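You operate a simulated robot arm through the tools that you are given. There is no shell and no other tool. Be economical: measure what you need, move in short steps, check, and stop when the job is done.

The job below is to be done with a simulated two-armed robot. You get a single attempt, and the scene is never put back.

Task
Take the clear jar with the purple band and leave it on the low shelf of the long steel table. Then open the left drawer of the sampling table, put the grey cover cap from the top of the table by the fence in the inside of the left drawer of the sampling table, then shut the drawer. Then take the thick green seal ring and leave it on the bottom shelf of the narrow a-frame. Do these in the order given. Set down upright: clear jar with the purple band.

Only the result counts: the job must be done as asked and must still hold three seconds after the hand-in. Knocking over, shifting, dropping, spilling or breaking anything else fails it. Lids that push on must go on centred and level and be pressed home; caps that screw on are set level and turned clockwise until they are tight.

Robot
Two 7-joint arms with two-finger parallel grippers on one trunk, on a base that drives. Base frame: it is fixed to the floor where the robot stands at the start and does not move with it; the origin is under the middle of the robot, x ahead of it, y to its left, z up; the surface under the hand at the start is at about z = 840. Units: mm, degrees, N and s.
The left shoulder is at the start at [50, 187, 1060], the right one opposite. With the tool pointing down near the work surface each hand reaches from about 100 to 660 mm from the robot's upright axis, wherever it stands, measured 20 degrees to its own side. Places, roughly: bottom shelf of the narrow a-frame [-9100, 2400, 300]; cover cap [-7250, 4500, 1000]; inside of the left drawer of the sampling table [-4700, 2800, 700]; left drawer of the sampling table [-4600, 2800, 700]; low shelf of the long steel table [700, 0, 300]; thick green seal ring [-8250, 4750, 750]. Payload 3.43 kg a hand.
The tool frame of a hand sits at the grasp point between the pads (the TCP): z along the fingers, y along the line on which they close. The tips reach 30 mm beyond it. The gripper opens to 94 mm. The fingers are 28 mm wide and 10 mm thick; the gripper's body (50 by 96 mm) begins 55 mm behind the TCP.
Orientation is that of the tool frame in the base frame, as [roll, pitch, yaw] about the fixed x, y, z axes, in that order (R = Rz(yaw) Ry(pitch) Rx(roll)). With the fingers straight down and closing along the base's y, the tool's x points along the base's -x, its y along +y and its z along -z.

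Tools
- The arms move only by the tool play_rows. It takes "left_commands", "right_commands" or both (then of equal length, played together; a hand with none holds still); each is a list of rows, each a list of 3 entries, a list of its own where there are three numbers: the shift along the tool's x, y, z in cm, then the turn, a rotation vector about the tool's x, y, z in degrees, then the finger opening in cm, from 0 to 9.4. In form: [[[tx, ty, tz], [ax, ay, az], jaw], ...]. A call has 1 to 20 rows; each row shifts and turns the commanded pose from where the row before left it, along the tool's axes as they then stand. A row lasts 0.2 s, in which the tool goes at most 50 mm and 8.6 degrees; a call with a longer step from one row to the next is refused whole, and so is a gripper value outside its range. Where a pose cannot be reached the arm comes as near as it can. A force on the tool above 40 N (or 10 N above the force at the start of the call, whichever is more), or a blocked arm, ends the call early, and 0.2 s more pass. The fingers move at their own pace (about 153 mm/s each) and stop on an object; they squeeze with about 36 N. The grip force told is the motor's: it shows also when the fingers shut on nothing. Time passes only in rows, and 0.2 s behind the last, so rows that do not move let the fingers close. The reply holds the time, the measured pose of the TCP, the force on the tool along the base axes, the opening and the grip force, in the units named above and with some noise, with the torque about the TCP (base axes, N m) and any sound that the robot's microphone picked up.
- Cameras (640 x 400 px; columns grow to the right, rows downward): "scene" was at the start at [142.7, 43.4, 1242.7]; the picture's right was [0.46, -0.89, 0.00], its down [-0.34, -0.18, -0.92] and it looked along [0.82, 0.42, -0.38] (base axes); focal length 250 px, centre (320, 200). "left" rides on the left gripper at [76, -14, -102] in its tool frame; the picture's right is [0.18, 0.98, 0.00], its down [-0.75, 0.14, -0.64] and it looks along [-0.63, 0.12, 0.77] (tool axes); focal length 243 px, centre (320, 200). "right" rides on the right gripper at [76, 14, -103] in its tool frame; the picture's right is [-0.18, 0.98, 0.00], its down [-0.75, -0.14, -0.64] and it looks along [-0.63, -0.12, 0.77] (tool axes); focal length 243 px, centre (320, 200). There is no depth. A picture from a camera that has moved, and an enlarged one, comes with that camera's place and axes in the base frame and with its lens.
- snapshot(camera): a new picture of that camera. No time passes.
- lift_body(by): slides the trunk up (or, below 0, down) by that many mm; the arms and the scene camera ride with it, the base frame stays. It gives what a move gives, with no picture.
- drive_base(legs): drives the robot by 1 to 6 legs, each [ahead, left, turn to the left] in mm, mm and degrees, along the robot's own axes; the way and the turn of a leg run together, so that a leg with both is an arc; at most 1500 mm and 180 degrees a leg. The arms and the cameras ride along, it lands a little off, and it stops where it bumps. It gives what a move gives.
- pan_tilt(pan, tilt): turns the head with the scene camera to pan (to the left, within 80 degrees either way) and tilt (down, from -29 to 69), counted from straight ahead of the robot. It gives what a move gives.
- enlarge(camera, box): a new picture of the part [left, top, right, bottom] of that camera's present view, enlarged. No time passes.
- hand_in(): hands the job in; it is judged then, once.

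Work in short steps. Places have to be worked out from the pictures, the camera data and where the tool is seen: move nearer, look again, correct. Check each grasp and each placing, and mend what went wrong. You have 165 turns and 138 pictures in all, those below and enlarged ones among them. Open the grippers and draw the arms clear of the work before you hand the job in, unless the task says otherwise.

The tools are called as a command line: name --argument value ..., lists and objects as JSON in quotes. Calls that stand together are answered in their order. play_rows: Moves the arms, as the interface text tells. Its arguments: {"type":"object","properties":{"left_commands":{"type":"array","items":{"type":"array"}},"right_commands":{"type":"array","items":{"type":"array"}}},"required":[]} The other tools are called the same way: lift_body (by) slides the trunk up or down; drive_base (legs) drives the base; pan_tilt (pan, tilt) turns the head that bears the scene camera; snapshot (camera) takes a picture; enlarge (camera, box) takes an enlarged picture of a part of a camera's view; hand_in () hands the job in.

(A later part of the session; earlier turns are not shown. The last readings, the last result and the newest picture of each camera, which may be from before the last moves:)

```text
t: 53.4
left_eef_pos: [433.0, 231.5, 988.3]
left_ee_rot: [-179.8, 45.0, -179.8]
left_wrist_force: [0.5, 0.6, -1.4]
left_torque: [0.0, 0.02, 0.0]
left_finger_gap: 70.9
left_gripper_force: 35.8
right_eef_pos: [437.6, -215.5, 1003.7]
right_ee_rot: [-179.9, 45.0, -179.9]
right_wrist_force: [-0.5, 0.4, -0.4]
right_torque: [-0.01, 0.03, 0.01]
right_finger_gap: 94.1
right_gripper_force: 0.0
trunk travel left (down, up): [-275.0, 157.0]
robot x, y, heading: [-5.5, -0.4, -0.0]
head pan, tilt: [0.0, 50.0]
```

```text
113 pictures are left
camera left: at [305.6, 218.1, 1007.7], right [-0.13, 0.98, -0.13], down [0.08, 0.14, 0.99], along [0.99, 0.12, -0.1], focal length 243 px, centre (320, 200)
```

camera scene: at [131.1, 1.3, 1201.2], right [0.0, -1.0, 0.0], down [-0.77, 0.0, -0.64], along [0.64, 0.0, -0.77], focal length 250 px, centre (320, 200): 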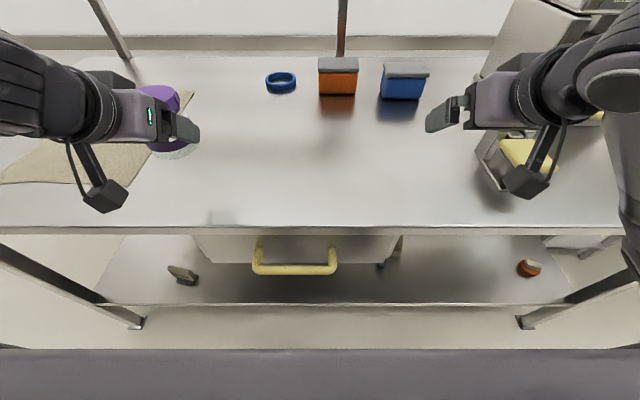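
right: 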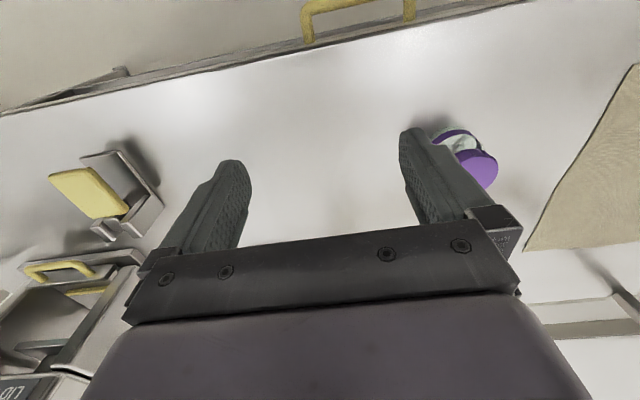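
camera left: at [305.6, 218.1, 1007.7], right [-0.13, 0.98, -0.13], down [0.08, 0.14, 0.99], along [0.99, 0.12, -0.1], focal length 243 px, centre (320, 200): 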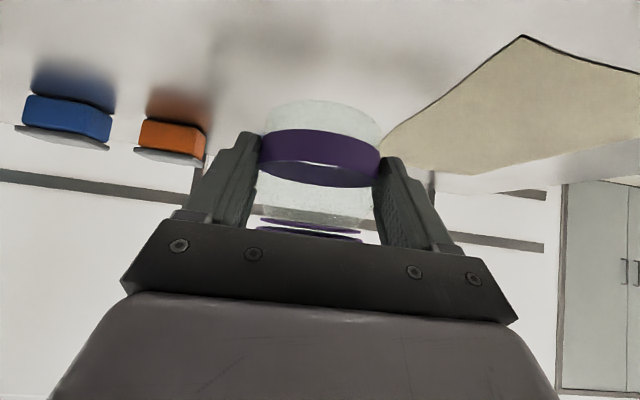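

The spot under the jar at [447, 231] is free of the cloth. I lower to near contact.

play_rows --left_commands '[[[2.36, 0, 2.36], [0, 0, 0], 3], [[2.36, 0, 2.36], [0, 0, 0], 3], [[2.0, 0, 2.0], [0, 0, 0], 3], [[0.2, 0, 0.2], [0, 0, 0], 3], [[0.2, 0, 0.2], [0, 0, 0], 3], [[0, 0, 0], [0, 0, 0], 3]]'

snapshot --camera "left"

```text
t: 54.8
left_eef_pos: [434.4, 232.9, 888.5]
left_ee_rot: [-179.9, 45.0, -179.8]
left_wrist_force: [0.3, 0.3, -2.6]
left_torque: [-0.01, 0.07, 0.03]
left_finger_gap: 70.7
left_gripper_force: 35.8
right_eef_pos: [439.2, -215.6, 1004.5]
right_ee_rot: [179.9, 44.9, -180.0]
right_wrist_force: [0.0, 0.1, -0.3]
right_torque: [-0.04, -0.03, -0.01]
right_finger_gap: 94.1
right_gripper_force: 0.1
trunk travel left (down, up): [-275.0, 157.0]
robot x, y, heading: [-5.7, -1.6, -0.0]
head pan, tilt: [0.0, 50.0]
```

```text
112 pictures are left
camera left: at [306.1, 218.0, 907.0], right [-0.13, 0.98, -0.13], down [0.08, 0.14, 0.99], along [0.99, 0.12, -0.1], focal length 243 px, centre (320, 200)
```

left: 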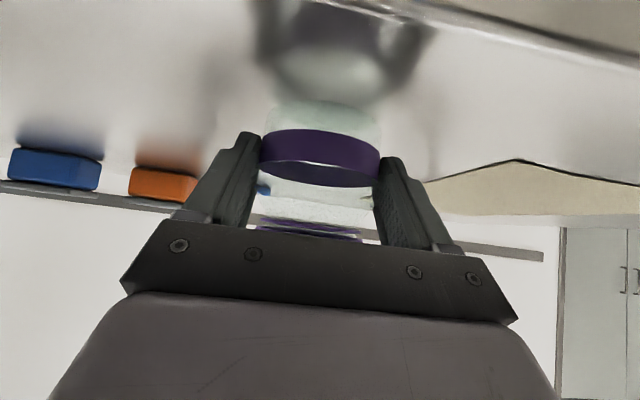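

Near contact at z≈888; I step down in 1.4 mm steps watching the force.

play_rows --left_commands '[[[0.1, 0, 0.1], [0, 0, 0], 3], [[0.1, 0, 0.1], [0, 0, 0], 3], [[0.1, 0, 0.1], [0, 0, 0], 3], [[0, 0, 0], [0, 0, 0], 3]]'

```text
t: 55.8
left_eef_pos: [433.1, 231.9, 883.9]
left_ee_rot: [-179.9, 45.1, -179.8]
left_wrist_force: [-1.8, 0.6, 2.3]
left_torque: [0.03, -0.19, 0.03]
left_finger_gap: 70.5
left_gripper_force: 35.8
right_eef_pos: [437.7, -214.7, 1004.5]
right_ee_rot: [180.0, 45.0, -180.0]
right_wrist_force: [0.8, -1.6, 0.6]
right_torque: [0.02, -0.01, -0.01]
right_finger_gap: 94.1
right_gripper_force: 0.0
trunk travel left (down, up): [-275.0, 157.0]
robot x, y, heading: [-7.5, 1.7, -0.1]
head pan, tilt: [0.0, 50.0]
```

Contact felt (force z went −2.6 → +2.3). I release and draw back along the tool axis.

play_rows --left_commands '[[[0, 0, 0], [0, 0, 0], 7.5], [[0, 0, 0], [0, 0, 0], 9.4], [[0, 0, 0], [0, 0, 0], 9.4], [[0, 0, -3.5], [0, 0, 0], 9.4], [[0, 0, -3.5], [0, 0, 0], 9.4], [[0, 0, -3.5], [0, 0, 0], 9.4], [[0, 0, -3.5], [0, 0, 0], 9.4]]'

snapshot --camera "left"

snapshot --camera "scene"

```text
t: 57.4
left_eef_pos: [384.6, 227.0, 991.6]
left_ee_rot: [-180.0, 44.9, -180.0]
left_wrist_force: [0.0, -0.6, 0.8]
left_torque: [-0.04, 0.01, 0.02]
left_finger_gap: 94.1
left_gripper_force: 0.1
left hand out of reach, approached as far as the arm can: row 5, 6, 7
right_eef_pos: [438.1, -216.1, 1003.8]
right_ee_rot: [-180.0, 45.0, -179.9]
right_wrist_force: [0.1, 0.6, -0.3]
right_torque: [-0.02, 0.01, 0.0]
right_finger_gap: 94.0
right_gripper_force: 0.0
trunk travel left (down, up): [-275.0, 157.0]
robot x, y, heading: [-8.3, 4.1, -0.0]
head pan, tilt: [0.0, 50.0]
```

```text
111 pictures are left
camera left: at [257.3, 213.2, 1012.0], right [-0.13, 0.98, -0.13], down [0.08, 0.14, 0.99], along [0.99, 0.12, -0.1], focal length 243 px, centre (320, 200)
```

left: 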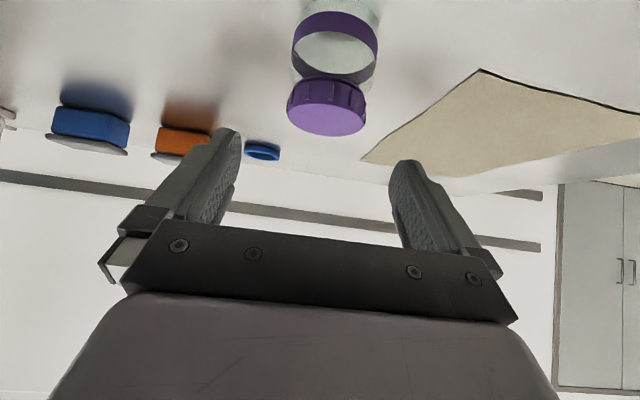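

```text
110 pictures are left
camera scene: at [130.4, 1.1, 1201.3], right [0.0, -1.0, 0.0], down [-0.77, 0.0, -0.64], along [0.64, 0.0, -0.77], focal length 250 px, centre (320, 200)
```

scene: 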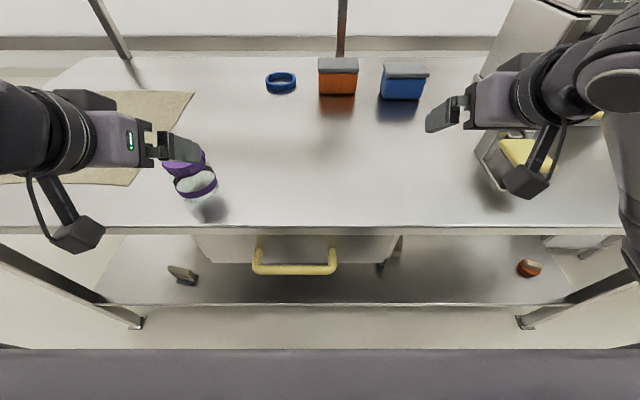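

Jar stands upright at about [447, 232]. I move the left hand up and aside, then shift the base 448 mm left so that the right hand faces the jar.

play_rows --left_commands '[[[-2, 2, -2], [0, 0, 0], 9.4], [[-2, 3, -2], [0, 0, 0], 9.4], [[-2, 3, -2], [0, 7.5, 0], 9.4], [[0, 2, -2], [0, 7.5, 0], 9.4], [[0, 0, -2], [0, 7.5, 0], 9.4], [[0, 0, 0], [0, 7.5, 0], 9.4], [[0, 0, 0], [0, 7.5, 0], 9.4], [[0, 0, 0], [0, 7.5, 0], 9.4]]'

drive_base --legs '[[-60, 448, 0]]'

snapshot --camera "right"

snapshot --camera "scene"

```text
t: 59.2
left_eef_pos: [364.7, 326.2, 1110.6]
left_ee_rot: [-179.9, -0.2, -180.0]
left_wrist_force: [-0.2, 0.1, 0.2]
left_torque: [-0.01, -0.01, -0.01]
left_finger_gap: 94.1
left_gripper_force: 0.0
right_eef_pos: [439.1, -214.8, 1003.1]
right_ee_rot: [179.9, 45.0, -179.9]
right_wrist_force: [-1.0, 0.9, 0.1]
right_torque: [0.0, 0.0, -0.01]
right_finger_gap: 93.9
right_gripper_force: 0.1
trunk travel left (down, up): [-275.0, 157.0]
robot x, y, heading: [-6.2, 2.2, 0.4]
head pan, tilt: [0.0, 50.0]
```

```text
t: 63.7
left_eef_pos: [305.4, 773.5, 1112.2]
left_ee_rot: [180.0, 0.1, -180.0]
left_wrist_force: [0.2, 0.9, 0.1]
left_torque: [-0.01, -0.02, -0.01]
left_finger_gap: 94.1
left_gripper_force: 0.0
right_eef_pos: [379.7, 232.2, 1003.5]
right_ee_rot: [180.0, 44.9, 179.9]
right_wrist_force: [0.5, -0.8, -0.5]
right_torque: [0.0, 0.02, -0.04]
right_finger_gap: 93.8
right_gripper_force: 0.1
trunk travel left (down, up): [-275.0, 157.0]
robot x, y, heading: [-65.6, 453.4, 0.1]
head pan, tilt: [0.0, 50.0]
```

```text
109 pictures are left
camera right: at [253.8, 246.1, 1023.0], right [0.13, 0.98, 0.13], down [0.08, -0.14, 0.99], along [0.99, -0.12, -0.1], focal length 243 px, centre (320, 200)
```

right: 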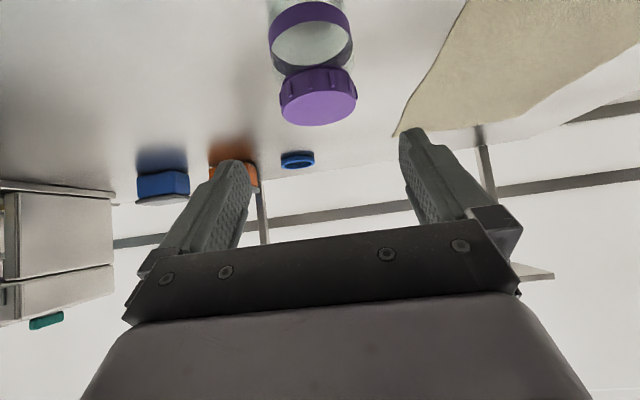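

```text
108 pictures are left
camera scene: at [71.6, 449.5, 1201.3], right [0.0, -1.0, 0.0], down [-0.77, 0.0, -0.64], along [0.64, 0.0, -0.77], focal length 250 px, centre (320, 200)
```

scene: 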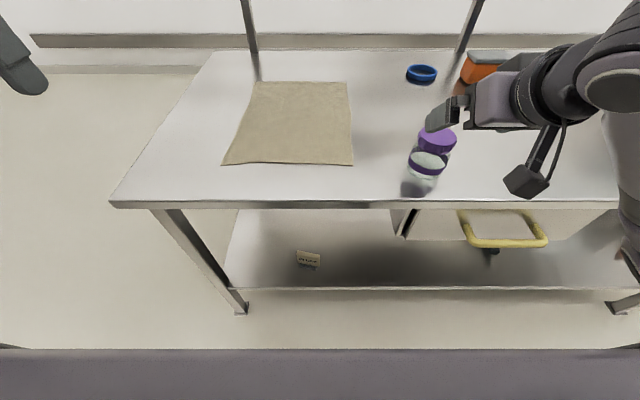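

Jar seen at about [443, 232], agreeing. I approach with the right hand and close.

play_rows --right_commands '[[[1.6, 0, 2.6], [0, 0, 0], 9.4], [[1.6, 0, 2.6], [0, 0, 0], 9.4], [[1.6, 0, 2.6], [0, 0, 0], 9.4], [[0, 0, 2.1], [0, 0, 0], 9.4], [[0, 0, 2.1], [0, 0, 0], 9.4], [[0, 0, 0], [0, 0, 0], 9.4], [[0, 0, 0], [0, 0, 0], 6], [[0, 0, 0], [0, 0, 0], 3], [[0, 0, 0], [0, 0, 0], 3]]'

snapshot --camera "right"

```text
t: 65.7
left_eef_pos: [305.6, 773.3, 1108.9]
left_ee_rot: [180.0, 0.0, 179.9]
left_wrist_force: [-0.3, 0.3, 0.2]
left_torque: [-0.01, -0.01, 0.02]
left_finger_gap: 94.1
left_gripper_force: 0.0
right_eef_pos: [429.5, 232.6, 885.2]
right_ee_rot: [180.0, 44.9, -180.0]
right_wrist_force: [1.0, 0.3, 0.2]
right_torque: [0.03, -0.04, 0.01]
right_finger_gap: 70.5
right_gripper_force: 35.5
trunk travel left (down, up): [-275.0, 157.0]
robot x, y, heading: [-66.0, 455.0, 0.1]
head pan, tilt: [0.0, 50.0]
```

```text
107 pictures are left
camera right: at [304.2, 245.7, 904.6], right [0.13, 0.98, 0.13], down [0.08, -0.14, 0.99], along [0.99, -0.12, -0.1], focal length 243 px, centre (320, 200)
```

right: 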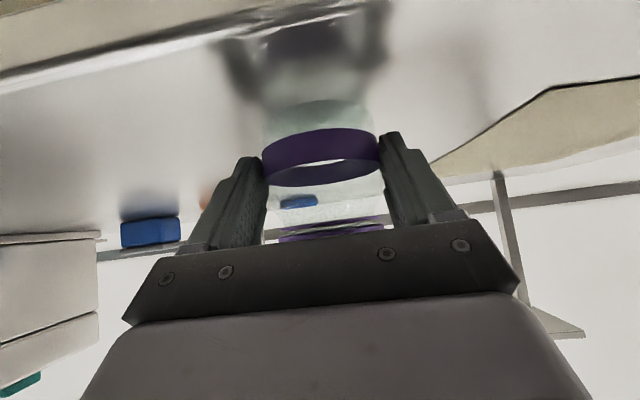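

Gripped. I lift, draw in 50 mm to the tested column, back the base off, and lower along it.

play_rows --right_commands '[[[-1.5, 0, -1.5], [0, 0, 0], 3], [[-2.9, 0, -2.9], [0, 0, 0], 3], [[-2.9, 0, -2.9], [0, 0, 0], 3], [[-1, 0, -1], [0, 0, 0], 3], [[1.75, 0, -1.75], [0, 0, 0], 3], [[1.75, 0, -1.75], [0, 0, 0], 3], [[0, 0, 0], [0, 0, 0], 3]]'

drive_base --legs '[[-300, 0, 0]]'

lift_body --by -275

play_rows --right_commands '[[[2.9, 0, 2.9], [0, 0, 0], 3], [[2.9, 0, 2.9], [0, 0, 0], 3], [[2.9, 0, 2.9], [0, 0, 0], 3], [[2.9, 0, 2.9], [0, 0, 0], 3], [[2.9, 0, 2.9], [0, 0, 0], 3], [[2.9, 0, 2.9], [0, 0, 0], 3], [[2.9, 0, 2.9], [0, 0, 0], 3], [[1.4, 0, 1.4], [0, 0, 0], 3], [[0, 0, 0], [0, 0, 0], 3]]'

snapshot --camera "scene"

```text
t: 67.3
left_eef_pos: [305.3, 773.8, 1110.5]
left_ee_rot: [180.0, 0.0, 180.0]
left_wrist_force: [0.4, 0.7, 0.3]
left_torque: [-0.04, -0.01, 0.01]
left_finger_gap: 94.2
left_gripper_force: 0.0
right_eef_pos: [381.9, 230.9, 1002.9]
right_ee_rot: [-180.0, 44.9, 179.9]
right_wrist_force: [0.0, -0.2, -2.4]
right_torque: [-0.03, 0.06, -0.04]
right_finger_gap: 70.5
right_gripper_force: 35.5
trunk travel left (down, up): [-275.0, 157.0]
robot x, y, heading: [-64.9, 450.0, -0.2]
head pan, tilt: [0.0, 50.0]
```

```text
t: 69.3
left_eef_pos: [7.3, 773.1, 1110.8]
left_ee_rot: [180.0, 0.0, 179.9]
left_wrist_force: [0.3, -0.5, -0.2]
left_torque: [-0.01, 0.02, -0.02]
left_finger_gap: 94.2
left_gripper_force: 0.0
right_eef_pos: [80.7, 229.8, 1000.6]
right_ee_rot: [180.0, 45.0, 179.8]
right_wrist_force: [-0.2, 0.0, -1.8]
right_torque: [0.01, 0.05, -0.01]
right_finger_gap: 70.7
right_gripper_force: 36.2
trunk travel left (down, up): [-275.0, 157.0]
robot x, y, heading: [-365.2, 450.6, 0.1]
head pan, tilt: [0.0, 50.0]
```

```text
t: 72.1
left_eef_pos: [6.2, 773.2, 834.7]
left_ee_rot: [-179.9, 0.0, 179.9]
left_wrist_force: [-0.5, -0.6, -0.1]
left_torque: [0.01, -0.03, 0.03]
left_finger_gap: 94.3
left_gripper_force: 0.0
right_eef_pos: [83.0, 230.0, 727.2]
right_ee_rot: [180.0, 44.9, 179.8]
right_wrist_force: [0.1, -0.2, -2.0]
right_torque: [-0.02, 0.05, -0.05]
right_finger_gap: 70.7
right_gripper_force: 35.9
trunk travel left (down, up): [0.0, 432.0]
robot x, y, heading: [-367.7, 447.5, -0.3]
head pan, tilt: [0.0, 50.0]
```

```text
t: 74.1
left_eef_pos: [5.5, 772.9, 834.6]
left_ee_rot: [179.9, 0.0, 179.9]
left_wrist_force: [-1.1, 0.2, -0.8]
left_torque: [-0.01, -0.01, 0.0]
left_finger_gap: 93.9
left_gripper_force: 0.1
right_eef_pos: [80.7, 227.8, 422.1]
right_ee_rot: [-180.0, 45.0, 179.8]
right_wrist_force: [0.7, -0.3, -1.4]
right_torque: [-0.04, 0.07, 0.0]
right_finger_gap: 70.5
right_gripper_force: 36.2
trunk travel left (down, up): [0.0, 432.0]
robot x, y, heading: [-365.5, 447.0, -0.2]
head pan, tilt: [0.0, 50.0]
```

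```text
106 pictures are left
camera scene: at [-228.0, 449.5, 926.3], right [0.0, -1.0, 0.0], down [-0.77, 0.0, -0.64], along [0.64, 0.0, -0.77], focal length 250 px, centre (320, 200)
```

scene: 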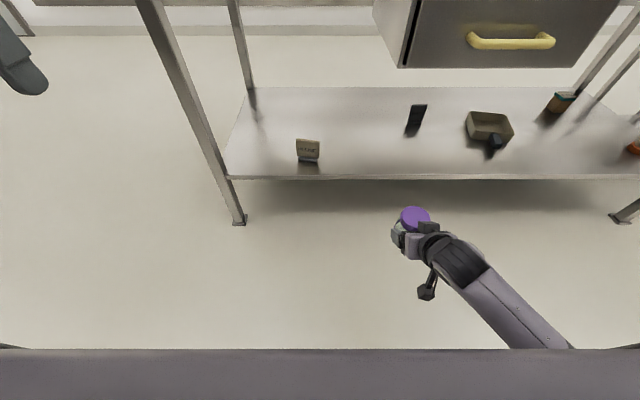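

Right arm follows nicely. I retract the left hand up and back so it clears the table, then drive in to bring the jar over the shelf.

play_rows --left_commands '[[[3, 0, -3], [0, 0, 0], 9.4], [[3, 0, -3], [0, 0, 0], 9.4], [[3, 0, -3], [0, 0, 0], 9.4], [[3, 0, -3], [0, 0, 0], 9.4], [[0, 0, 0], [0, 0, 0], 9.4]]'

drive_base --legs '[[300, 0, 0]]'

snapshot --camera "scene"

snapshot --camera "right"

```text
t: 75.3
left_eef_pos: [-115.1, 774.1, 956.1]
left_ee_rot: [-180.0, 0.0, 179.8]
left_wrist_force: [0.2, 0.0, -0.4]
left_torque: [0.03, -0.04, 0.02]
left_finger_gap: 94.0
left_gripper_force: 0.2
right_eef_pos: [80.8, 228.5, 421.2]
right_ee_rot: [180.0, 45.0, 179.8]
right_wrist_force: [-0.9, 0.3, -1.5]
right_torque: [0.0, 0.05, 0.02]
right_finger_gap: 70.7
right_gripper_force: 36.6
trunk travel left (down, up): [0.0, 432.0]
robot x, y, heading: [-365.9, 448.2, -0.1]
head pan, tilt: [0.0, 50.0]
```

```text
t: 77.3
left_eef_pos: [182.7, 773.1, 956.6]
left_ee_rot: [-180.0, 0.1, -179.9]
left_wrist_force: [-0.4, -0.2, 0.4]
left_torque: [-0.01, 0.0, 0.03]
left_finger_gap: 93.8
left_gripper_force: 0.0
right_eef_pos: [380.2, 229.1, 421.4]
right_ee_rot: [179.9, 45.0, 179.9]
right_wrist_force: [0.6, 0.5, -2.0]
right_torque: [0.03, 0.03, -0.03]
right_finger_gap: 70.7
right_gripper_force: 35.7
trunk travel left (down, up): [0.0, 432.0]
robot x, y, heading: [-68.1, 449.0, -0.1]
head pan, tilt: [0.0, 50.0]
```

```text
105 pictures are left
camera scene: at [68.9, 449.2, 926.3], right [0.0, -1.0, 0.0], down [-0.77, 0.0, -0.64], along [0.64, 0.0, -0.77], focal length 250 px, centre (320, 200)
```

scene: 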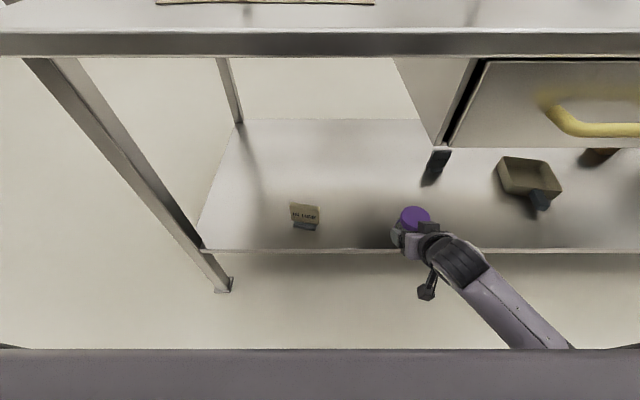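

```text
104 pictures are left
camera right: at [253.5, 242.7, 441.2], right [0.13, 0.98, 0.13], down [0.08, -0.14, 0.99], along [0.99, -0.12, -0.1], focal length 243 px, centre (320, 200)
```

right: 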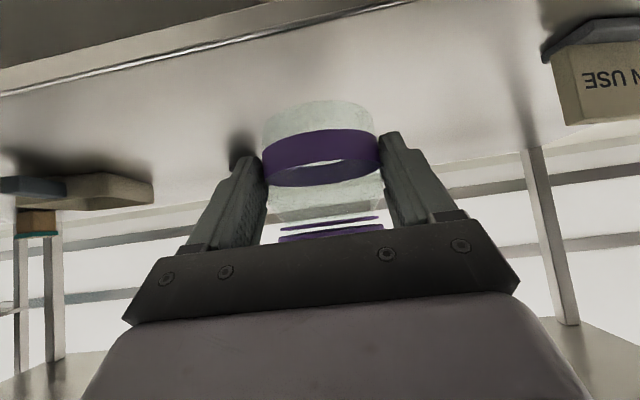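

Drive 90 mm further so the jar is about 75 mm in from the shelf edge, then lower to near contact.

drive_base --legs '[[90, 0, 0]]'

play_rows --right_commands '[[[2, 0, 2], [0, 0, 0], 3], [[2, 0, 2], [0, 0, 0], 3], [[0.6, 0, 0.6], [0, 0, 0], 3], [[0.2, 0, 0.2], [0, 0, 0], 3], [[0, 0, 0], [0, 0, 0], 3]]'

snapshot --camera "right"

```text
t: 78.5
left_eef_pos: [270.7, 772.3, 955.8]
left_ee_rot: [179.9, 0.0, 179.9]
left_wrist_force: [0.0, 0.3, -0.2]
left_torque: [0.02, -0.01, 0.0]
left_finger_gap: 93.8
left_gripper_force: 0.0
right_eef_pos: [466.0, 227.4, 422.2]
right_ee_rot: [-179.9, 45.0, 179.9]
right_wrist_force: [0.5, 0.1, -2.4]
right_torque: [-0.03, 0.04, 0.02]
right_finger_gap: 70.6
right_gripper_force: 35.6
trunk travel left (down, up): [0.0, 432.0]
robot x, y, heading: [23.1, 443.3, 0.2]
head pan, tilt: [0.0, 50.0]
```

```text
t: 79.7
left_eef_pos: [269.4, 772.9, 954.7]
left_ee_rot: [-179.9, 0.0, 179.9]
left_wrist_force: [1.2, 0.3, 0.5]
left_torque: [-0.01, -0.02, 0.03]
left_finger_gap: 94.0
left_gripper_force: 0.0
right_eef_pos: [465.9, 227.7, 353.7]
right_ee_rot: [179.9, 44.9, 179.7]
right_wrist_force: [1.3, -0.8, -2.9]
right_torque: [0.03, 0.07, 0.0]
right_finger_gap: 70.6
right_gripper_force: 36.2
trunk travel left (down, up): [0.0, 432.0]
robot x, y, heading: [22.7, 449.1, -0.2]
head pan, tilt: [0.0, 50.0]
```

```text
103 pictures are left
camera right: at [341.0, 242.1, 372.4], right [0.13, 0.98, 0.13], down [0.08, -0.14, 0.99], along [0.99, -0.12, -0.1], focal length 243 px, centre (320, 200)
```

right: 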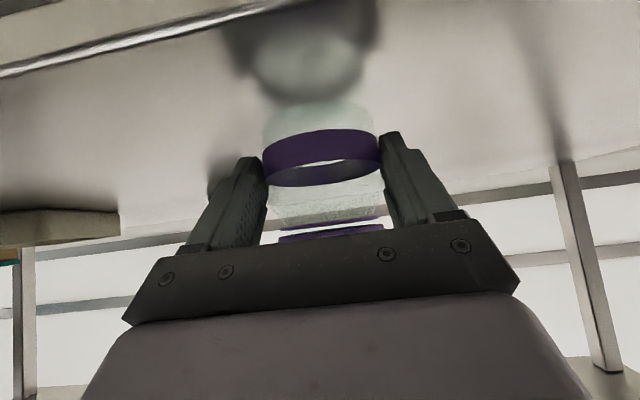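

Reflection still separated from the jar base; I creep down in 1.4 mm steps.

play_rows --right_commands '[[[0.2, 0, 0.2], [0, 0, 0], 3], [[0.2, 0, 0.2], [0, 0, 0], 3], [[0.1, 0, 0.1], [0, 0, 0], 3], [[0, 0, 0], [0, 0, 0], 3]]'

```text
t: 80.7
left_eef_pos: [271.7, 773.1, 955.5]
left_ee_rot: [180.0, -0.1, 180.0]
left_wrist_force: [0.3, 0.7, -0.3]
left_torque: [-0.01, 0.01, 0.0]
left_finger_gap: 94.1
left_gripper_force: 0.2
right_eef_pos: [467.5, 227.9, 346.0]
right_ee_rot: [180.0, 45.0, 179.9]
right_wrist_force: [-0.9, -0.2, -1.3]
right_torque: [-0.01, 0.03, -0.01]
right_finger_gap: 70.5
right_gripper_force: 36.0
trunk travel left (down, up): [0.0, 432.0]
robot x, y, heading: [18.8, 450.5, -0.1]
head pan, tilt: [0.0, 50.0]
```

play_rows --right_commands '[[[0.1, 0, 0.1], [0, 0, 0], 3], [[0.1, 0, 0.1], [0, 0, 0], 3], [[0, 0, 0], [0, 0, 0], 3]]'

snapshot --camera "right"

```text
t: 81.5
left_eef_pos: [270.3, 772.5, 955.5]
left_ee_rot: [-179.9, 0.0, 180.0]
left_wrist_force: [0.0, 0.4, -0.5]
left_torque: [0.01, 0.0, 0.01]
left_finger_gap: 93.7
left_gripper_force: 0.1
right_eef_pos: [469.1, 228.4, 344.9]
right_ee_rot: [179.9, 45.2, 179.8]
right_wrist_force: [-2.4, -1.0, 10.6]
right_torque: [-0.04, 0.28, -0.04]
right_finger_gap: 70.5
right_gripper_force: 35.8
trunk travel left (down, up): [0.0, 432.0]
robot x, y, heading: [22.4, 451.0, 0.3]
head pan, tilt: [0.0, 50.0]
```

```text
102 pictures are left
camera right: at [342.3, 242.0, 364.0], right [0.13, 0.98, 0.13], down [0.07, -0.14, 0.99], along [0.99, -0.12, -0.09], focal length 243 px, centre (320, 200)
```

right: 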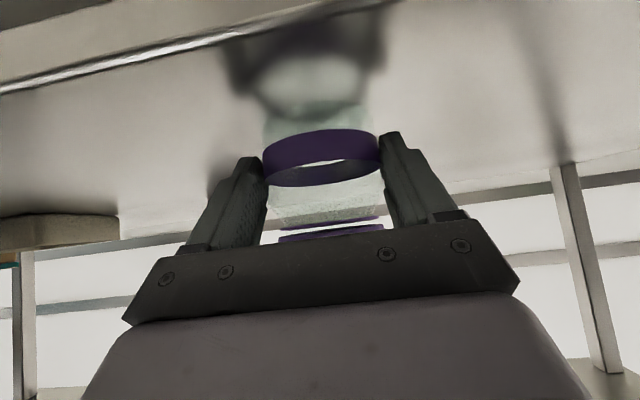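

Firm contact. I ease up slightly, release and draw back along the tool axis.

play_rows --right_commands '[[[-0.05, 0, -0.05], [0, 0, 0], 3], [[0, 0, 0], [0, 0, 0], 7.5], [[0, 0, 0], [0, 0, 0], 9.4], [[0, 0, 0], [0, 0, 0], 9.4], [[0, 0, -3], [0, 0, 0], 9.4], [[0, 0, -3], [0, 0, 0], 9.4], [[0, 0, -3], [0, 0, 0], 9.4], [[0, 0, -3], [0, 0, 0], 9.4]]'

snapshot --camera "right"

snapshot --camera "scene"

```text
t: 82.9
left_eef_pos: [270.4, 773.3, 955.3]
left_ee_rot: [-180.0, 0.2, 179.9]
left_wrist_force: [0.3, 0.7, 0.5]
left_torque: [0.01, 0.04, -0.02]
left_finger_gap: 93.7
left_gripper_force: 0.0
right_eef_pos: [429.4, 220.7, 395.8]
right_ee_rot: [-178.6, 46.5, -179.5]
right_wrist_force: [0.5, 0.2, 0.3]
right_torque: [0.0, 0.01, -0.01]
right_finger_gap: 93.9
right_gripper_force: 0.0
trunk travel left (down, up): [0.0, 432.0]
robot x, y, heading: [17.0, 446.4, -0.4]
head pan, tilt: [0.0, 50.0]
stopped in row 7 (right hand): the force on the tool passed its limit at 82 N (the readings are from after the stop); the commanded pose is now the measured one
```

```text
101 pictures are left
camera right: at [302.6, 235.7, 411.7], right [0.14, 0.98, 0.12], down [0.05, -0.13, 0.99], along [0.99, -0.13, -0.07], focal length 243 px, centre (320, 200)
```

right: 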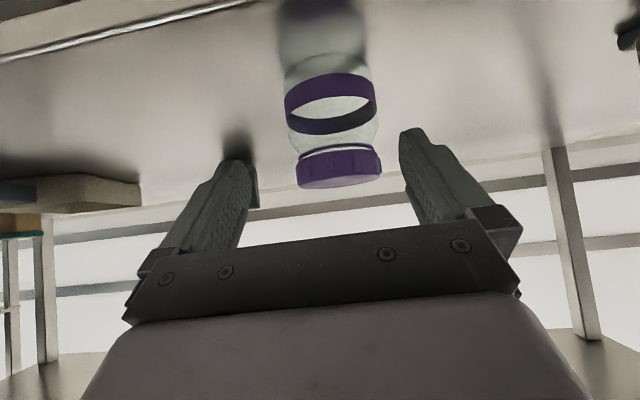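

```text
100 pictures are left
camera scene: at [156.9, 449.0, 926.4], right [0.0, -1.0, 0.0], down [-0.77, 0.0, -0.64], along [0.64, 0.0, -0.77], focal length 250 px, centre (320, 200)
```

scene: 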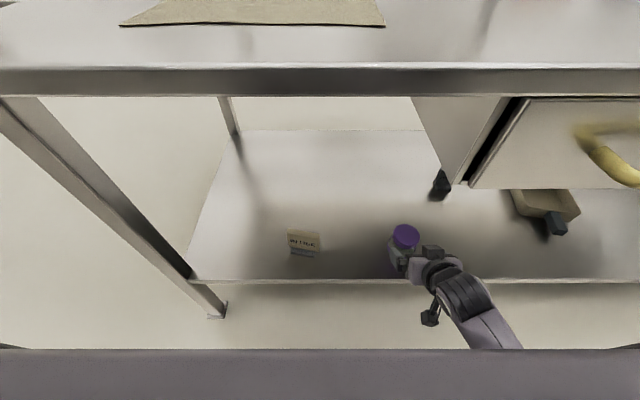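

Jar stands upright on the shelf; the arm bumped something (probably its own body) at the end. I back out with the base instead.

drive_base --legs '[[-400, 0, 0]]'

snapshot --camera "scene"

```text
t: 85.4
left_eef_pos: [-120.8, 774.1, 955.3]
left_ee_rot: [-179.9, -0.1, 179.2]
left_wrist_force: [-0.3, 0.1, -0.7]
left_torque: [0.01, 0.0, -0.01]
left_finger_gap: 94.2
left_gripper_force: 0.1
right_eef_pos: [31.2, 217.7, 396.5]
right_ee_rot: [-178.7, 46.5, 179.5]
right_wrist_force: [-0.1, -0.3, -0.7]
right_torque: [0.02, -0.01, -0.01]
right_finger_gap: 93.9
right_gripper_force: 0.1
trunk travel left (down, up): [0.0, 432.0]
robot x, y, heading: [-375.1, 452.7, -0.9]
head pan, tilt: [0.0, 50.0]
```

```text
99 pictures are left
camera scene: at [-238.1, 450.6, 926.3], right [-0.02, -1.0, 0.0], down [-0.77, 0.01, -0.64], along [0.64, -0.01, -0.77], focal length 250 px, centre (320, 200)
```

scene: 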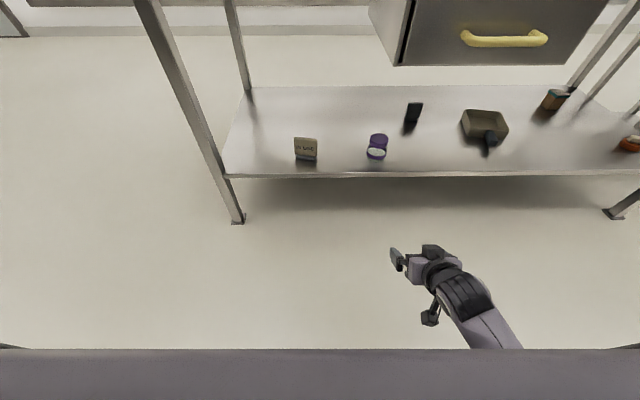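

Jar is placed upright. I raise the right arm, untilt it, raise the trunk, and turn to look toward the sampling table.

play_rows --right_commands '[[[-3.3, 0, -2.5], [0, 0, 0], 9.4], [[-3.3, 0, -2.5], [0, 0, 0], 9.4], [[-3.3, 0, -2.5], [0, 0, 0], 9.4], [[-3.3, 0, -2.5], [0, 0, 0], 9.4], [[-3.3, 0, -2.5], [0, 0, 0], 9.4], [[-3.3, 0, -2.5], [0, 0, 0], 9.4], [[-3.3, 0, -2.5], [0, 0, 0], 9.4], [[-3.3, 0, -2.5], [0, 0, 0], 9.4], [[-3.3, 0, -2.5], [0, 0, 0], 9.4], [[0, 0, 0], [0, 7.5, 0], 9.4], [[0, 0, 0], [0, 7.5, 0], 9.4], [[0, 0, 0], [0, 7.5, 0], 9.4], [[0, 0, 0], [0, 7.5, 0], 9.4], [[0, 0, 0], [0, 7.5, 0], 9.4], [[0, 0, 0], [0, 7.5, 0], 9.4]]'

lift_body --by 275

drive_base --legs '[[-300, 0, 0], [0, 0, 150]]'

pan_tilt --pan 0 --tilt 10

snapshot --camera "scene"

```text
t: 88.6
left_eef_pos: [-120.9, 772.9, 956.3]
left_ee_rot: [-180.0, 0.0, 179.2]
left_wrist_force: [0.0, -0.5, -0.5]
left_torque: [0.0, -0.01, 0.0]
left_finger_gap: 93.8
left_gripper_force: 0.1
right_eef_pos: [70.9, 222.4, 766.9]
right_ee_rot: [-179.0, 1.5, 178.7]
right_wrist_force: [-0.8, -0.9, 0.0]
right_torque: [0.0, -0.01, -0.04]
right_finger_gap: 94.2
right_gripper_force: 0.0
trunk travel left (down, up): [0.0, 432.0]
robot x, y, heading: [-375.7, 455.8, -1.1]
head pan, tilt: [0.0, 50.0]
```

```text
t: 91.4
left_eef_pos: [-120.5, 773.6, 1230.5]
left_ee_rot: [179.9, 0.0, 179.3]
left_wrist_force: [0.1, 0.9, 1.1]
left_torque: [0.0, 0.01, -0.01]
left_finger_gap: 94.2
left_gripper_force: 0.1
right_eef_pos: [72.7, 223.8, 1041.6]
right_ee_rot: [-179.1, 1.6, 178.7]
right_wrist_force: [0.1, 0.3, -0.5]
right_torque: [-0.02, -0.01, -0.03]
right_finger_gap: 93.9
right_gripper_force: 0.1
trunk travel left (down, up): [-275.0, 157.0]
robot x, y, heading: [-371.5, 453.1, -1.2]
head pan, tilt: [0.0, 50.0]
```

```text
t: 97.6
left_eef_pos: [-1049.8, 719.4, 1179.1]
left_ee_rot: [-179.1, -13.5, -79.8]
left_wrist_force: [0.0, -0.1, 0.1]
left_torque: [0.03, -0.02, -0.02]
left_finger_gap: 94.1
left_gripper_force: 0.1
right_eef_pos: [-537.4, 975.3, 1032.4]
right_ee_rot: [-178.9, 0.4, -80.4]
right_wrist_force: [1.0, -0.1, 0.7]
right_torque: [-0.01, 0.0, 0.01]
right_finger_gap: 93.7
right_gripper_force: 0.0
trunk travel left (down, up): [-275.0, 157.0]
robot x, y, heading: [-672.4, 480.6, 99.9]
head pan, tilt: [0.0, 50.0]
stopped in leg 2: the robot was blocked; the commanded pose is now the measured one
```

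```text
t: 98.7
left_eef_pos: [-1051.6, 719.3, 1175.8]
left_ee_rot: [-179.5, -13.8, -79.7]
left_wrist_force: [0.4, 0.2, -0.7]
left_torque: [0.01, 0.01, 0.03]
left_finger_gap: 94.1
left_gripper_force: 0.0
right_eef_pos: [-540.9, 977.8, 1030.9]
right_ee_rot: [-179.0, 0.2, -80.3]
right_wrist_force: [0.3, -0.8, 0.1]
right_torque: [-0.03, 0.03, 0.0]
right_finger_gap: 94.2
right_gripper_force: 0.2
trunk travel left (down, up): [-275.0, 157.0]
robot x, y, heading: [-673.3, 474.4, 100.0]
head pan, tilt: [0.0, 10.0]
```

```text
98 pictures are left
camera scene: at [-705.4, 650.0, 1259.2], right [0.98, 0.18, 0.0], down [0.04, -0.2, -0.98], along [-0.17, 0.96, -0.2], focal length 250 px, centre (320, 200)
```

scene: 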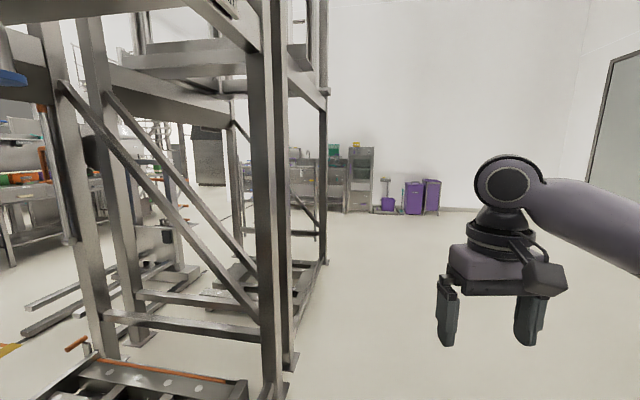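

The turning left arm bumped a frame standing to the left. I turn back a bit and look there.

drive_base --legs '[[0, 0, -25]]'

pan_tilt --pan 60 --tilt 15

snapshot --camera "scene"

```text
t: 100.3
left_eef_pos: [-924.2, 827.6, 1187.4]
left_ee_rot: [-179.6, -11.3, -103.8]
left_wrist_force: [-0.2, -0.6, 0.6]
left_torque: [-0.02, 0.04, 0.0]
left_finger_gap: 94.0
left_gripper_force: 0.1
right_eef_pos: [-351.5, 859.1, 1042.4]
right_ee_rot: [-179.1, 1.6, -104.5]
right_wrist_force: [-0.1, -0.1, -0.2]
right_torque: [-0.01, 0.01, 0.01]
right_finger_gap: 94.0
right_gripper_force: 0.0
trunk travel left (down, up): [-275.0, 157.0]
robot x, y, heading: [-679.6, 475.8, 75.7]
head pan, tilt: [0.0, 10.0]
```

```text
t: 101.6
left_eef_pos: [-923.1, 828.1, 1188.4]
left_ee_rot: [-179.6, -11.3, -103.8]
left_wrist_force: [-0.1, -0.1, -0.1]
left_torque: [-0.03, -0.02, -0.01]
left_finger_gap: 93.6
left_gripper_force: 0.0
right_eef_pos: [-350.4, 859.7, 1041.8]
right_ee_rot: [-179.1, 1.6, -104.5]
right_wrist_force: [0.8, -0.9, -0.5]
right_torque: [0.01, 0.02, 0.0]
right_finger_gap: 93.9
right_gripper_force: 0.2
trunk travel left (down, up): [-275.0, 157.0]
robot x, y, heading: [-672.3, 477.0, 75.5]
head pan, tilt: [60.0, 15.0]
```

```text
97 pictures are left
camera scene: at [-726.4, 598.7, 1255.0], right [0.7, 0.72, 0.0], down [0.19, -0.18, -0.97], along [-0.69, 0.67, -0.26], focal length 250 px, centre (320, 200)
```

scene: 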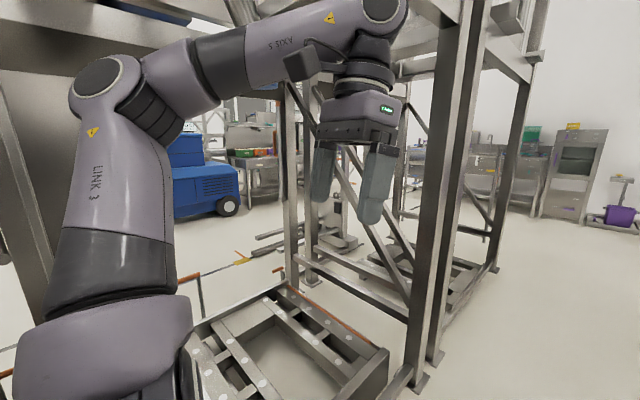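

The frame stands left (x<−1050, y≈1800–3260). I shift right, straighten to heading 90, and drive ahead in the open aisle.

drive_base --legs '[[0, -250, 0], [0, 0, 14.5], [1200, 0, 0]]'

pan_tilt --pan 20 --tilt 10

snapshot --camera "scene"

```text
t: 111.0
left_eef_pos: [-776.9, 1884.2, 1188.6]
left_ee_rot: [-179.5, -11.3, -88.8]
left_wrist_force: [0.3, 1.1, -0.2]
left_torque: [0.01, 0.06, 0.0]
left_finger_gap: 94.4
left_gripper_force: 0.1
right_eef_pos: [-231.9, 2063.1, 1042.1]
right_ee_rot: [-179.1, 1.5, -89.6]
right_wrist_force: [-0.2, -0.7, -0.4]
right_torque: [0.0, 0.0, -0.03]
right_finger_gap: 93.7
right_gripper_force: 0.1
trunk travel left (down, up): [-275.0, 157.0]
robot x, y, heading: [-447.1, 1609.3, 91.1]
head pan, tilt: [60.0, 15.0]
```

```text
t: 112.0
left_eef_pos: [-777.1, 1883.5, 1187.3]
left_ee_rot: [-179.5, -11.3, -88.9]
left_wrist_force: [0.2, -0.7, 0.6]
left_torque: [0.03, 0.0, 0.01]
left_finger_gap: 93.9
left_gripper_force: 0.1
right_eef_pos: [-232.5, 2062.4, 1041.9]
right_ee_rot: [-179.2, 1.7, -89.6]
right_wrist_force: [-0.4, 0.6, 0.0]
right_torque: [0.01, -0.03, 0.01]
right_finger_gap: 93.8
right_gripper_force: 0.1
trunk travel left (down, up): [-275.0, 157.0]
robot x, y, heading: [-447.3, 1609.6, 91.1]
head pan, tilt: [20.0, 10.0]
```

```text
96 pictures are left
camera scene: at [-478.5, 1754.7, 1263.1], right [0.93, 0.36, 0.0], down [0.06, -0.16, -0.98], along [-0.35, 0.92, -0.17], focal length 250 px, centre (320, 200)
```

scene: 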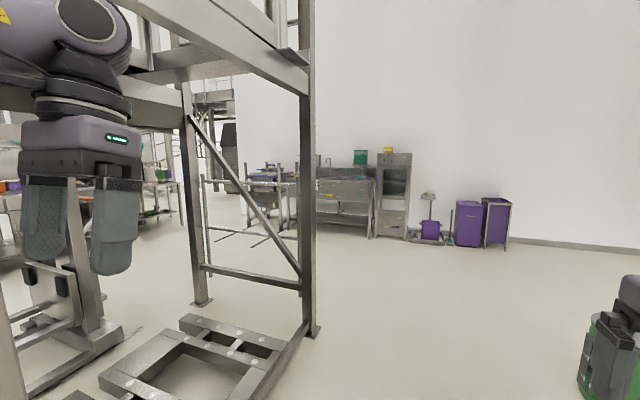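

The frame's far corner is at about [−1125, 3290]. I drive ahead to y≈3950, turn left and look.

drive_base --legs '[[1200, 0, 0], [1200, 0, 0], [0, 0, 80]]'

pan_tilt --pan 10 --tilt 10

snapshot --camera "scene"

```text
t: 127.4
left_eef_pos: [-883.1, 3740.8, 1187.7]
left_ee_rot: [-179.5, -11.3, -5.6]
left_wrist_force: [0.1, -0.4, -0.4]
left_torque: [0.0, 0.0, 0.02]
left_finger_gap: 94.4
left_gripper_force: 0.1
right_eef_pos: [-996.4, 4303.5, 1042.2]
right_ee_rot: [-179.2, 1.6, -6.3]
right_wrist_force: [-0.3, 0.6, -0.5]
right_torque: [-0.05, 0.01, 0.02]
right_finger_gap: 94.0
right_gripper_force: 0.0
trunk travel left (down, up): [-275.0, 157.0]
robot x, y, heading: [-573.0, 4034.9, 174.1]
head pan, tilt: [20.0, 10.0]
```

```text
t: 128.1
left_eef_pos: [-882.4, 3741.1, 1188.1]
left_ee_rot: [-179.5, -11.4, -5.5]
left_wrist_force: [-0.8, -0.7, 0.9]
left_torque: [0.01, 0.02, -0.01]
left_finger_gap: 94.3
left_gripper_force: 0.0
right_eef_pos: [-997.3, 4302.2, 1041.8]
right_ee_rot: [-179.1, 1.6, -6.3]
right_wrist_force: [0.2, -0.3, -1.0]
right_torque: [0.0, -0.02, 0.02]
right_finger_gap: 93.9
right_gripper_force: 0.1
trunk travel left (down, up): [-275.0, 157.0]
robot x, y, heading: [-572.2, 4038.1, 174.2]
head pan, tilt: [10.0, 10.0]
```

```text
95 pictures are left
camera scene: at [-719.8, 4036.8, 1263.2], right [-0.07, 1.0, 0.0], down [0.17, 0.01, -0.98], along [-0.98, -0.07, -0.17], focal length 250 px, centre (320, 200)
```

scene: 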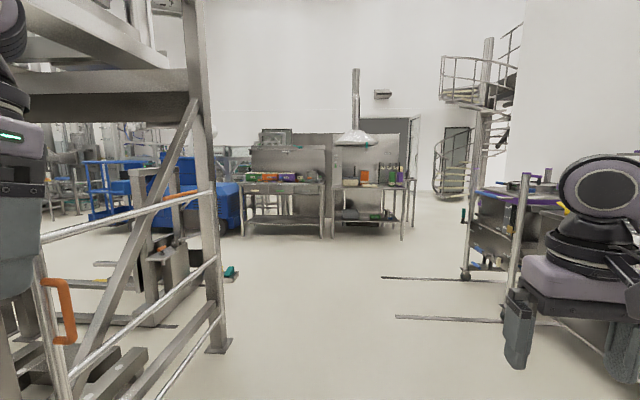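

The bench ahead near x=−4650, y 2430–3700 should be the sampling table. I drive along the aisle at y≈3850 to take a closer look.

drive_base --legs '[[0, 0, 6], [1200, 190, 0], [900, 0, 0]]'

pan_tilt --pan 20 --tilt 15

snapshot --camera "scene"

```text
t: 139.2
left_eef_pos: [-2958.9, 3547.1, 1186.8]
left_ee_rot: [-179.4, -11.3, -0.4]
left_wrist_force: [-0.5, 0.3, 0.1]
left_torque: [0.03, 0.03, -0.02]
left_finger_gap: 93.9
left_gripper_force: 0.3
right_eef_pos: [-3123.6, 4096.8, 1041.7]
right_ee_rot: [-179.1, 1.6, -0.9]
right_wrist_force: [0.6, -1.0, -0.8]
right_torque: [0.02, 0.01, 0.03]
right_finger_gap: 93.9
right_gripper_force: 0.1
trunk travel left (down, up): [-275.0, 157.0]
robot x, y, heading: [-2674.0, 3872.6, 179.3]
head pan, tilt: [10.0, 10.0]
```

```text
t: 139.9
left_eef_pos: [-2959.0, 3547.8, 1187.8]
left_ee_rot: [-179.5, -11.3, -0.4]
left_wrist_force: [-0.2, -0.4, -0.6]
left_torque: [0.0, 0.0, -0.02]
left_finger_gap: 94.2
left_gripper_force: 0.1
right_eef_pos: [-3122.6, 4096.2, 1042.8]
right_ee_rot: [-179.1, 1.6, -1.0]
right_wrist_force: [0.3, -0.3, -0.4]
right_torque: [-0.01, 0.01, -0.02]
right_finger_gap: 93.8
right_gripper_force: 0.0
trunk travel left (down, up): [-275.0, 157.0]
robot x, y, heading: [-2677.4, 3868.9, 179.6]
head pan, tilt: [20.0, 15.0]
```

```text
94 pictures are left
camera scene: at [-2820.0, 3841.6, 1255.0], right [-0.33, 0.94, 0.0], down [0.24, 0.09, -0.97], along [-0.91, -0.32, -0.26], focal length 250 px, centre (320, 200)
```

scene: 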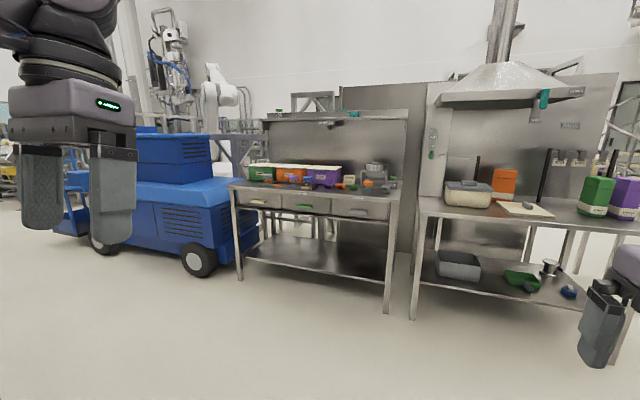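

Sampling table front ≈ x −4480; left drawer (yellow label) at about y 2740, z 735. I drive ahead, then sideways in front of it, avoiding a green object on the floor near [−3220, 2840].

drive_base --legs '[[1120, 0, 0], [0, 1000, 0]]'

pan_tilt --pan 0 --tilt 35

snapshot --camera "scene"

```text
t: 154.2
left_eef_pos: [-4088.8, 2569.6, 1189.2]
left_ee_rot: [-179.4, -11.3, -0.5]
left_wrist_force: [0.3, 0.1, 0.4]
left_torque: [0.0, 0.0, -0.02]
left_finger_gap: 93.9
left_gripper_force: 0.0
right_eef_pos: [-4250.6, 3120.7, 1041.1]
right_ee_rot: [-179.2, 1.5, -1.3]
right_wrist_force: [0.6, -0.4, 0.1]
right_torque: [-0.02, -0.01, 0.01]
right_finger_gap: 93.8
right_gripper_force: 0.0
trunk travel left (down, up): [-275.0, 157.0]
robot x, y, heading: [-3797.4, 2893.6, 179.2]
head pan, tilt: [20.0, 15.0]
```

```text
t: 155.0
left_eef_pos: [-4088.3, 2570.4, 1187.5]
left_ee_rot: [-179.5, -11.2, -0.5]
left_wrist_force: [-0.7, -0.4, 0.4]
left_torque: [-0.02, -0.02, -0.02]
left_finger_gap: 94.0
left_gripper_force: 0.1
right_eef_pos: [-4250.4, 3121.6, 1041.6]
right_ee_rot: [-179.1, 1.5, -1.1]
right_wrist_force: [-0.2, 0.9, 0.4]
right_torque: [0.0, -0.01, -0.03]
right_finger_gap: 94.2
right_gripper_force: 0.0
trunk travel left (down, up): [-275.0, 157.0]
robot x, y, heading: [-3802.3, 2888.2, 179.3]
head pan, tilt: [0.0, 35.0]
```

```text
93 pictures are left
camera scene: at [-3948.0, 2896.6, 1223.1], right [0.01, 1.0, 0.0], down [0.57, -0.01, -0.82], along [-0.82, 0.01, -0.57], focal length 250 px, centre (320, 200)
```

scene: 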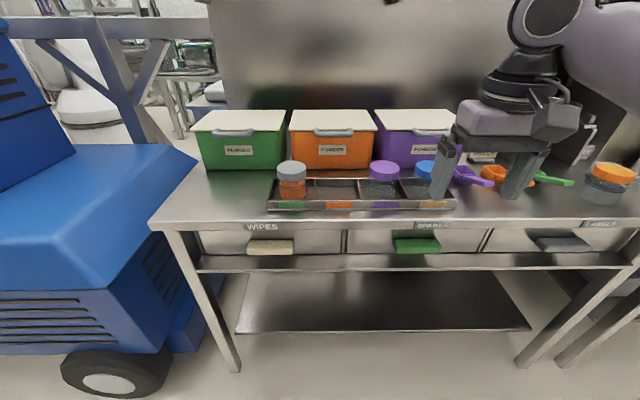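

The left drawer is "WIPES" with a beige handle. I enlarge it.

enlarge --camera "scene" --box '[190, 200, 350, 300]'

snapshot --camera "left"

```text
4.00 times, centred on (270, 250) of scene
camera zoom: at [-3948.0, 2896.6, 1223.1], right [0.01, 1.0, 0.0], down [0.57, -0.01, -0.82], along [-0.82, 0.01, -0.57], focal length 1000 px, centre (520, 0)
```

zoom: 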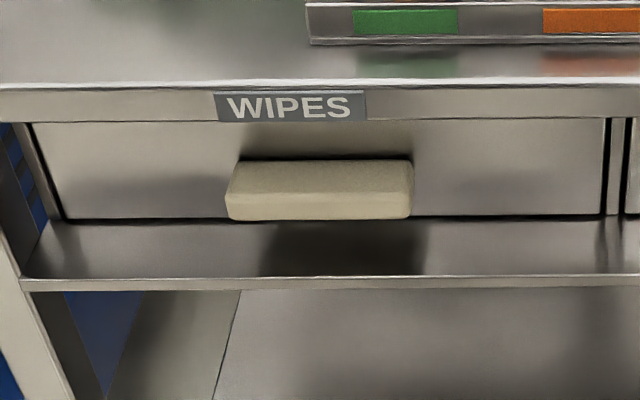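

```text
91 pictures are left
camera left: at [-4034.5, 2584.6, 1304.3], right [0.17, -0.98, 0.03], down [-0.87, -0.14, 0.48], along [-0.47, -0.11, -0.88], focal length 243 px, centre (320, 200)
```

left: 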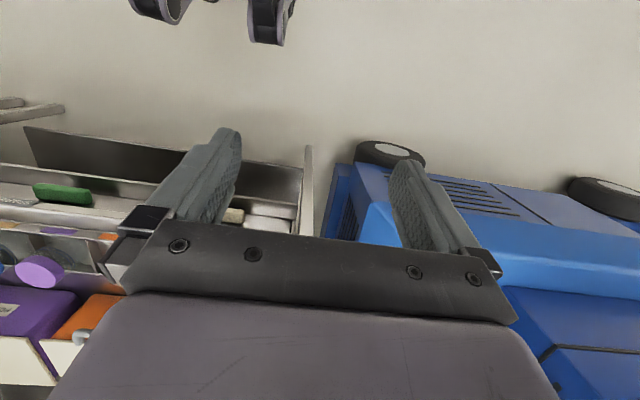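

The handle is a solid block ~125 mm wide, to be gripped from above and below with a horizontal hand. I lower the trunk for a second, flatter view to triangulate.

lift_body --by -250

enlarge --camera "scene" --box '[160, 100, 400, 250]'

```text
t: 157.6
left_eef_pos: [-4089.3, 2570.5, 937.4]
left_ee_rot: [-179.5, -11.2, -0.5]
left_wrist_force: [-0.3, -0.3, 0.2]
left_torque: [-0.01, 0.01, 0.01]
left_finger_gap: 94.1
left_gripper_force: 0.1
right_eef_pos: [-4251.7, 3121.7, 791.0]
right_ee_rot: [-179.1, 1.5, -1.2]
right_wrist_force: [-0.3, 0.0, -0.6]
right_torque: [0.01, 0.03, -0.01]
right_finger_gap: 93.8
right_gripper_force: 0.0
trunk travel left (down, up): [-25.0, 407.0]
robot x, y, heading: [-3802.6, 2898.3, 179.4]
head pan, tilt: [0.0, 35.0]
```

```text
2.67 times, centred on (280, 175) of scene
camera zoom: at [-3948.0, 2896.7, 973.1], right [0.01, 1.0, 0.0], down [0.57, -0.01, -0.82], along [-0.82, 0.01, -0.57], focal length 667 px, centre (427, 267)
```

zoom: 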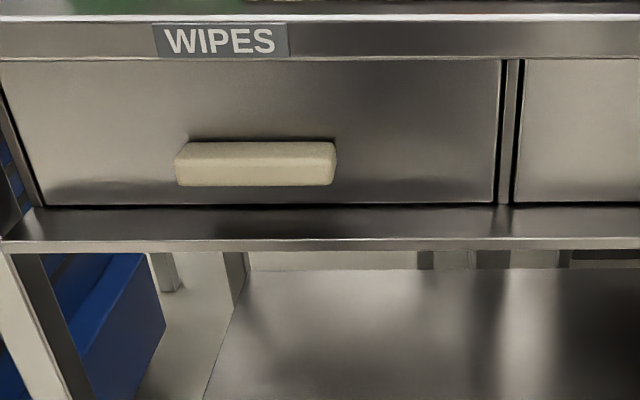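

Triangulated: handle front at x≈−4400, z 734–766, y 2704–2827; drawer front x≈−4439; ledge at z≈692. I first pitch the left hand to horizontal, pointing at the table.

play_rows --left_commands '[[[0, 0, 0], [0, -8.4, 0], 9.4], [[0, 0, 0], [0, -8.4, 0], 9.4], [[0, 0, 0], [0, -8.4, 0], 9.4], [[0, 0, 0], [0, -8.4, 0], 9.4], [[0, 0, 0], [0, -8.4, 0], 6], [[0, 0, 0], [0, -8.4, 0], 6], [[0, 0, 0], [0, -8.4, 0], 6], [[0, 0, 0], [0, -8.4, 0], 6], [[0, 0, 0], [0, -8.4, 0], 6], [[0, 0, 0], [0, -8.4, 0], 6], [[0, 0, 0], [0, -8.4, 0], 6], [[0, 0, 0], [0, -8.4, 0], 6], [[0, 0, 0], [0, 0, 0], 6]]'

snapshot --camera "scene"

```text
t: 160.4
left_eef_pos: [-4104.0, 2543.8, 994.6]
left_ee_rot: [-132.5, 89.3, 47.1]
left_wrist_force: [0.4, 1.0, -0.1]
left_torque: [0.0, 0.04, 0.01]
left_finger_gap: 59.8
left_gripper_force: 0.1
left hand out of reach, approached as far as the arm can: row 10, 11, 12
right_eef_pos: [-4250.8, 3121.3, 791.6]
right_ee_rot: [-179.1, 1.5, -1.3]
right_wrist_force: [-0.3, 0.0, -0.5]
right_torque: [0.01, 0.03, -0.01]
right_finger_gap: 94.0
right_gripper_force: 0.0
trunk travel left (down, up): [-25.0, 407.0]
robot x, y, heading: [-3801.8, 2894.1, 179.2]
head pan, tilt: [0.0, 35.0]
```

```text
89 pictures are left
camera scene: at [-3948.0, 2896.7, 973.0], right [0.01, 1.0, 0.0], down [0.57, -0.01, -0.82], along [-0.82, 0.01, -0.57], focal length 250 px, centre (320, 200)
```

scene: 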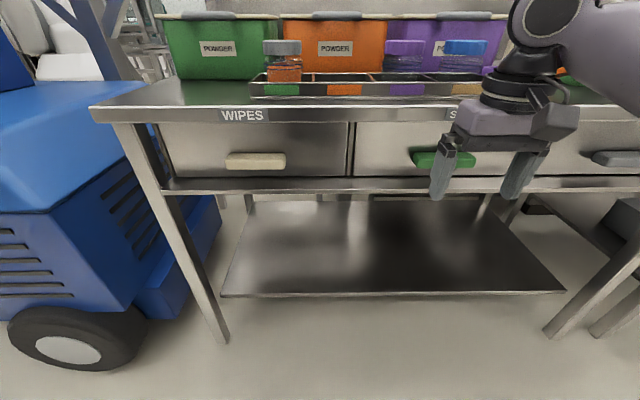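

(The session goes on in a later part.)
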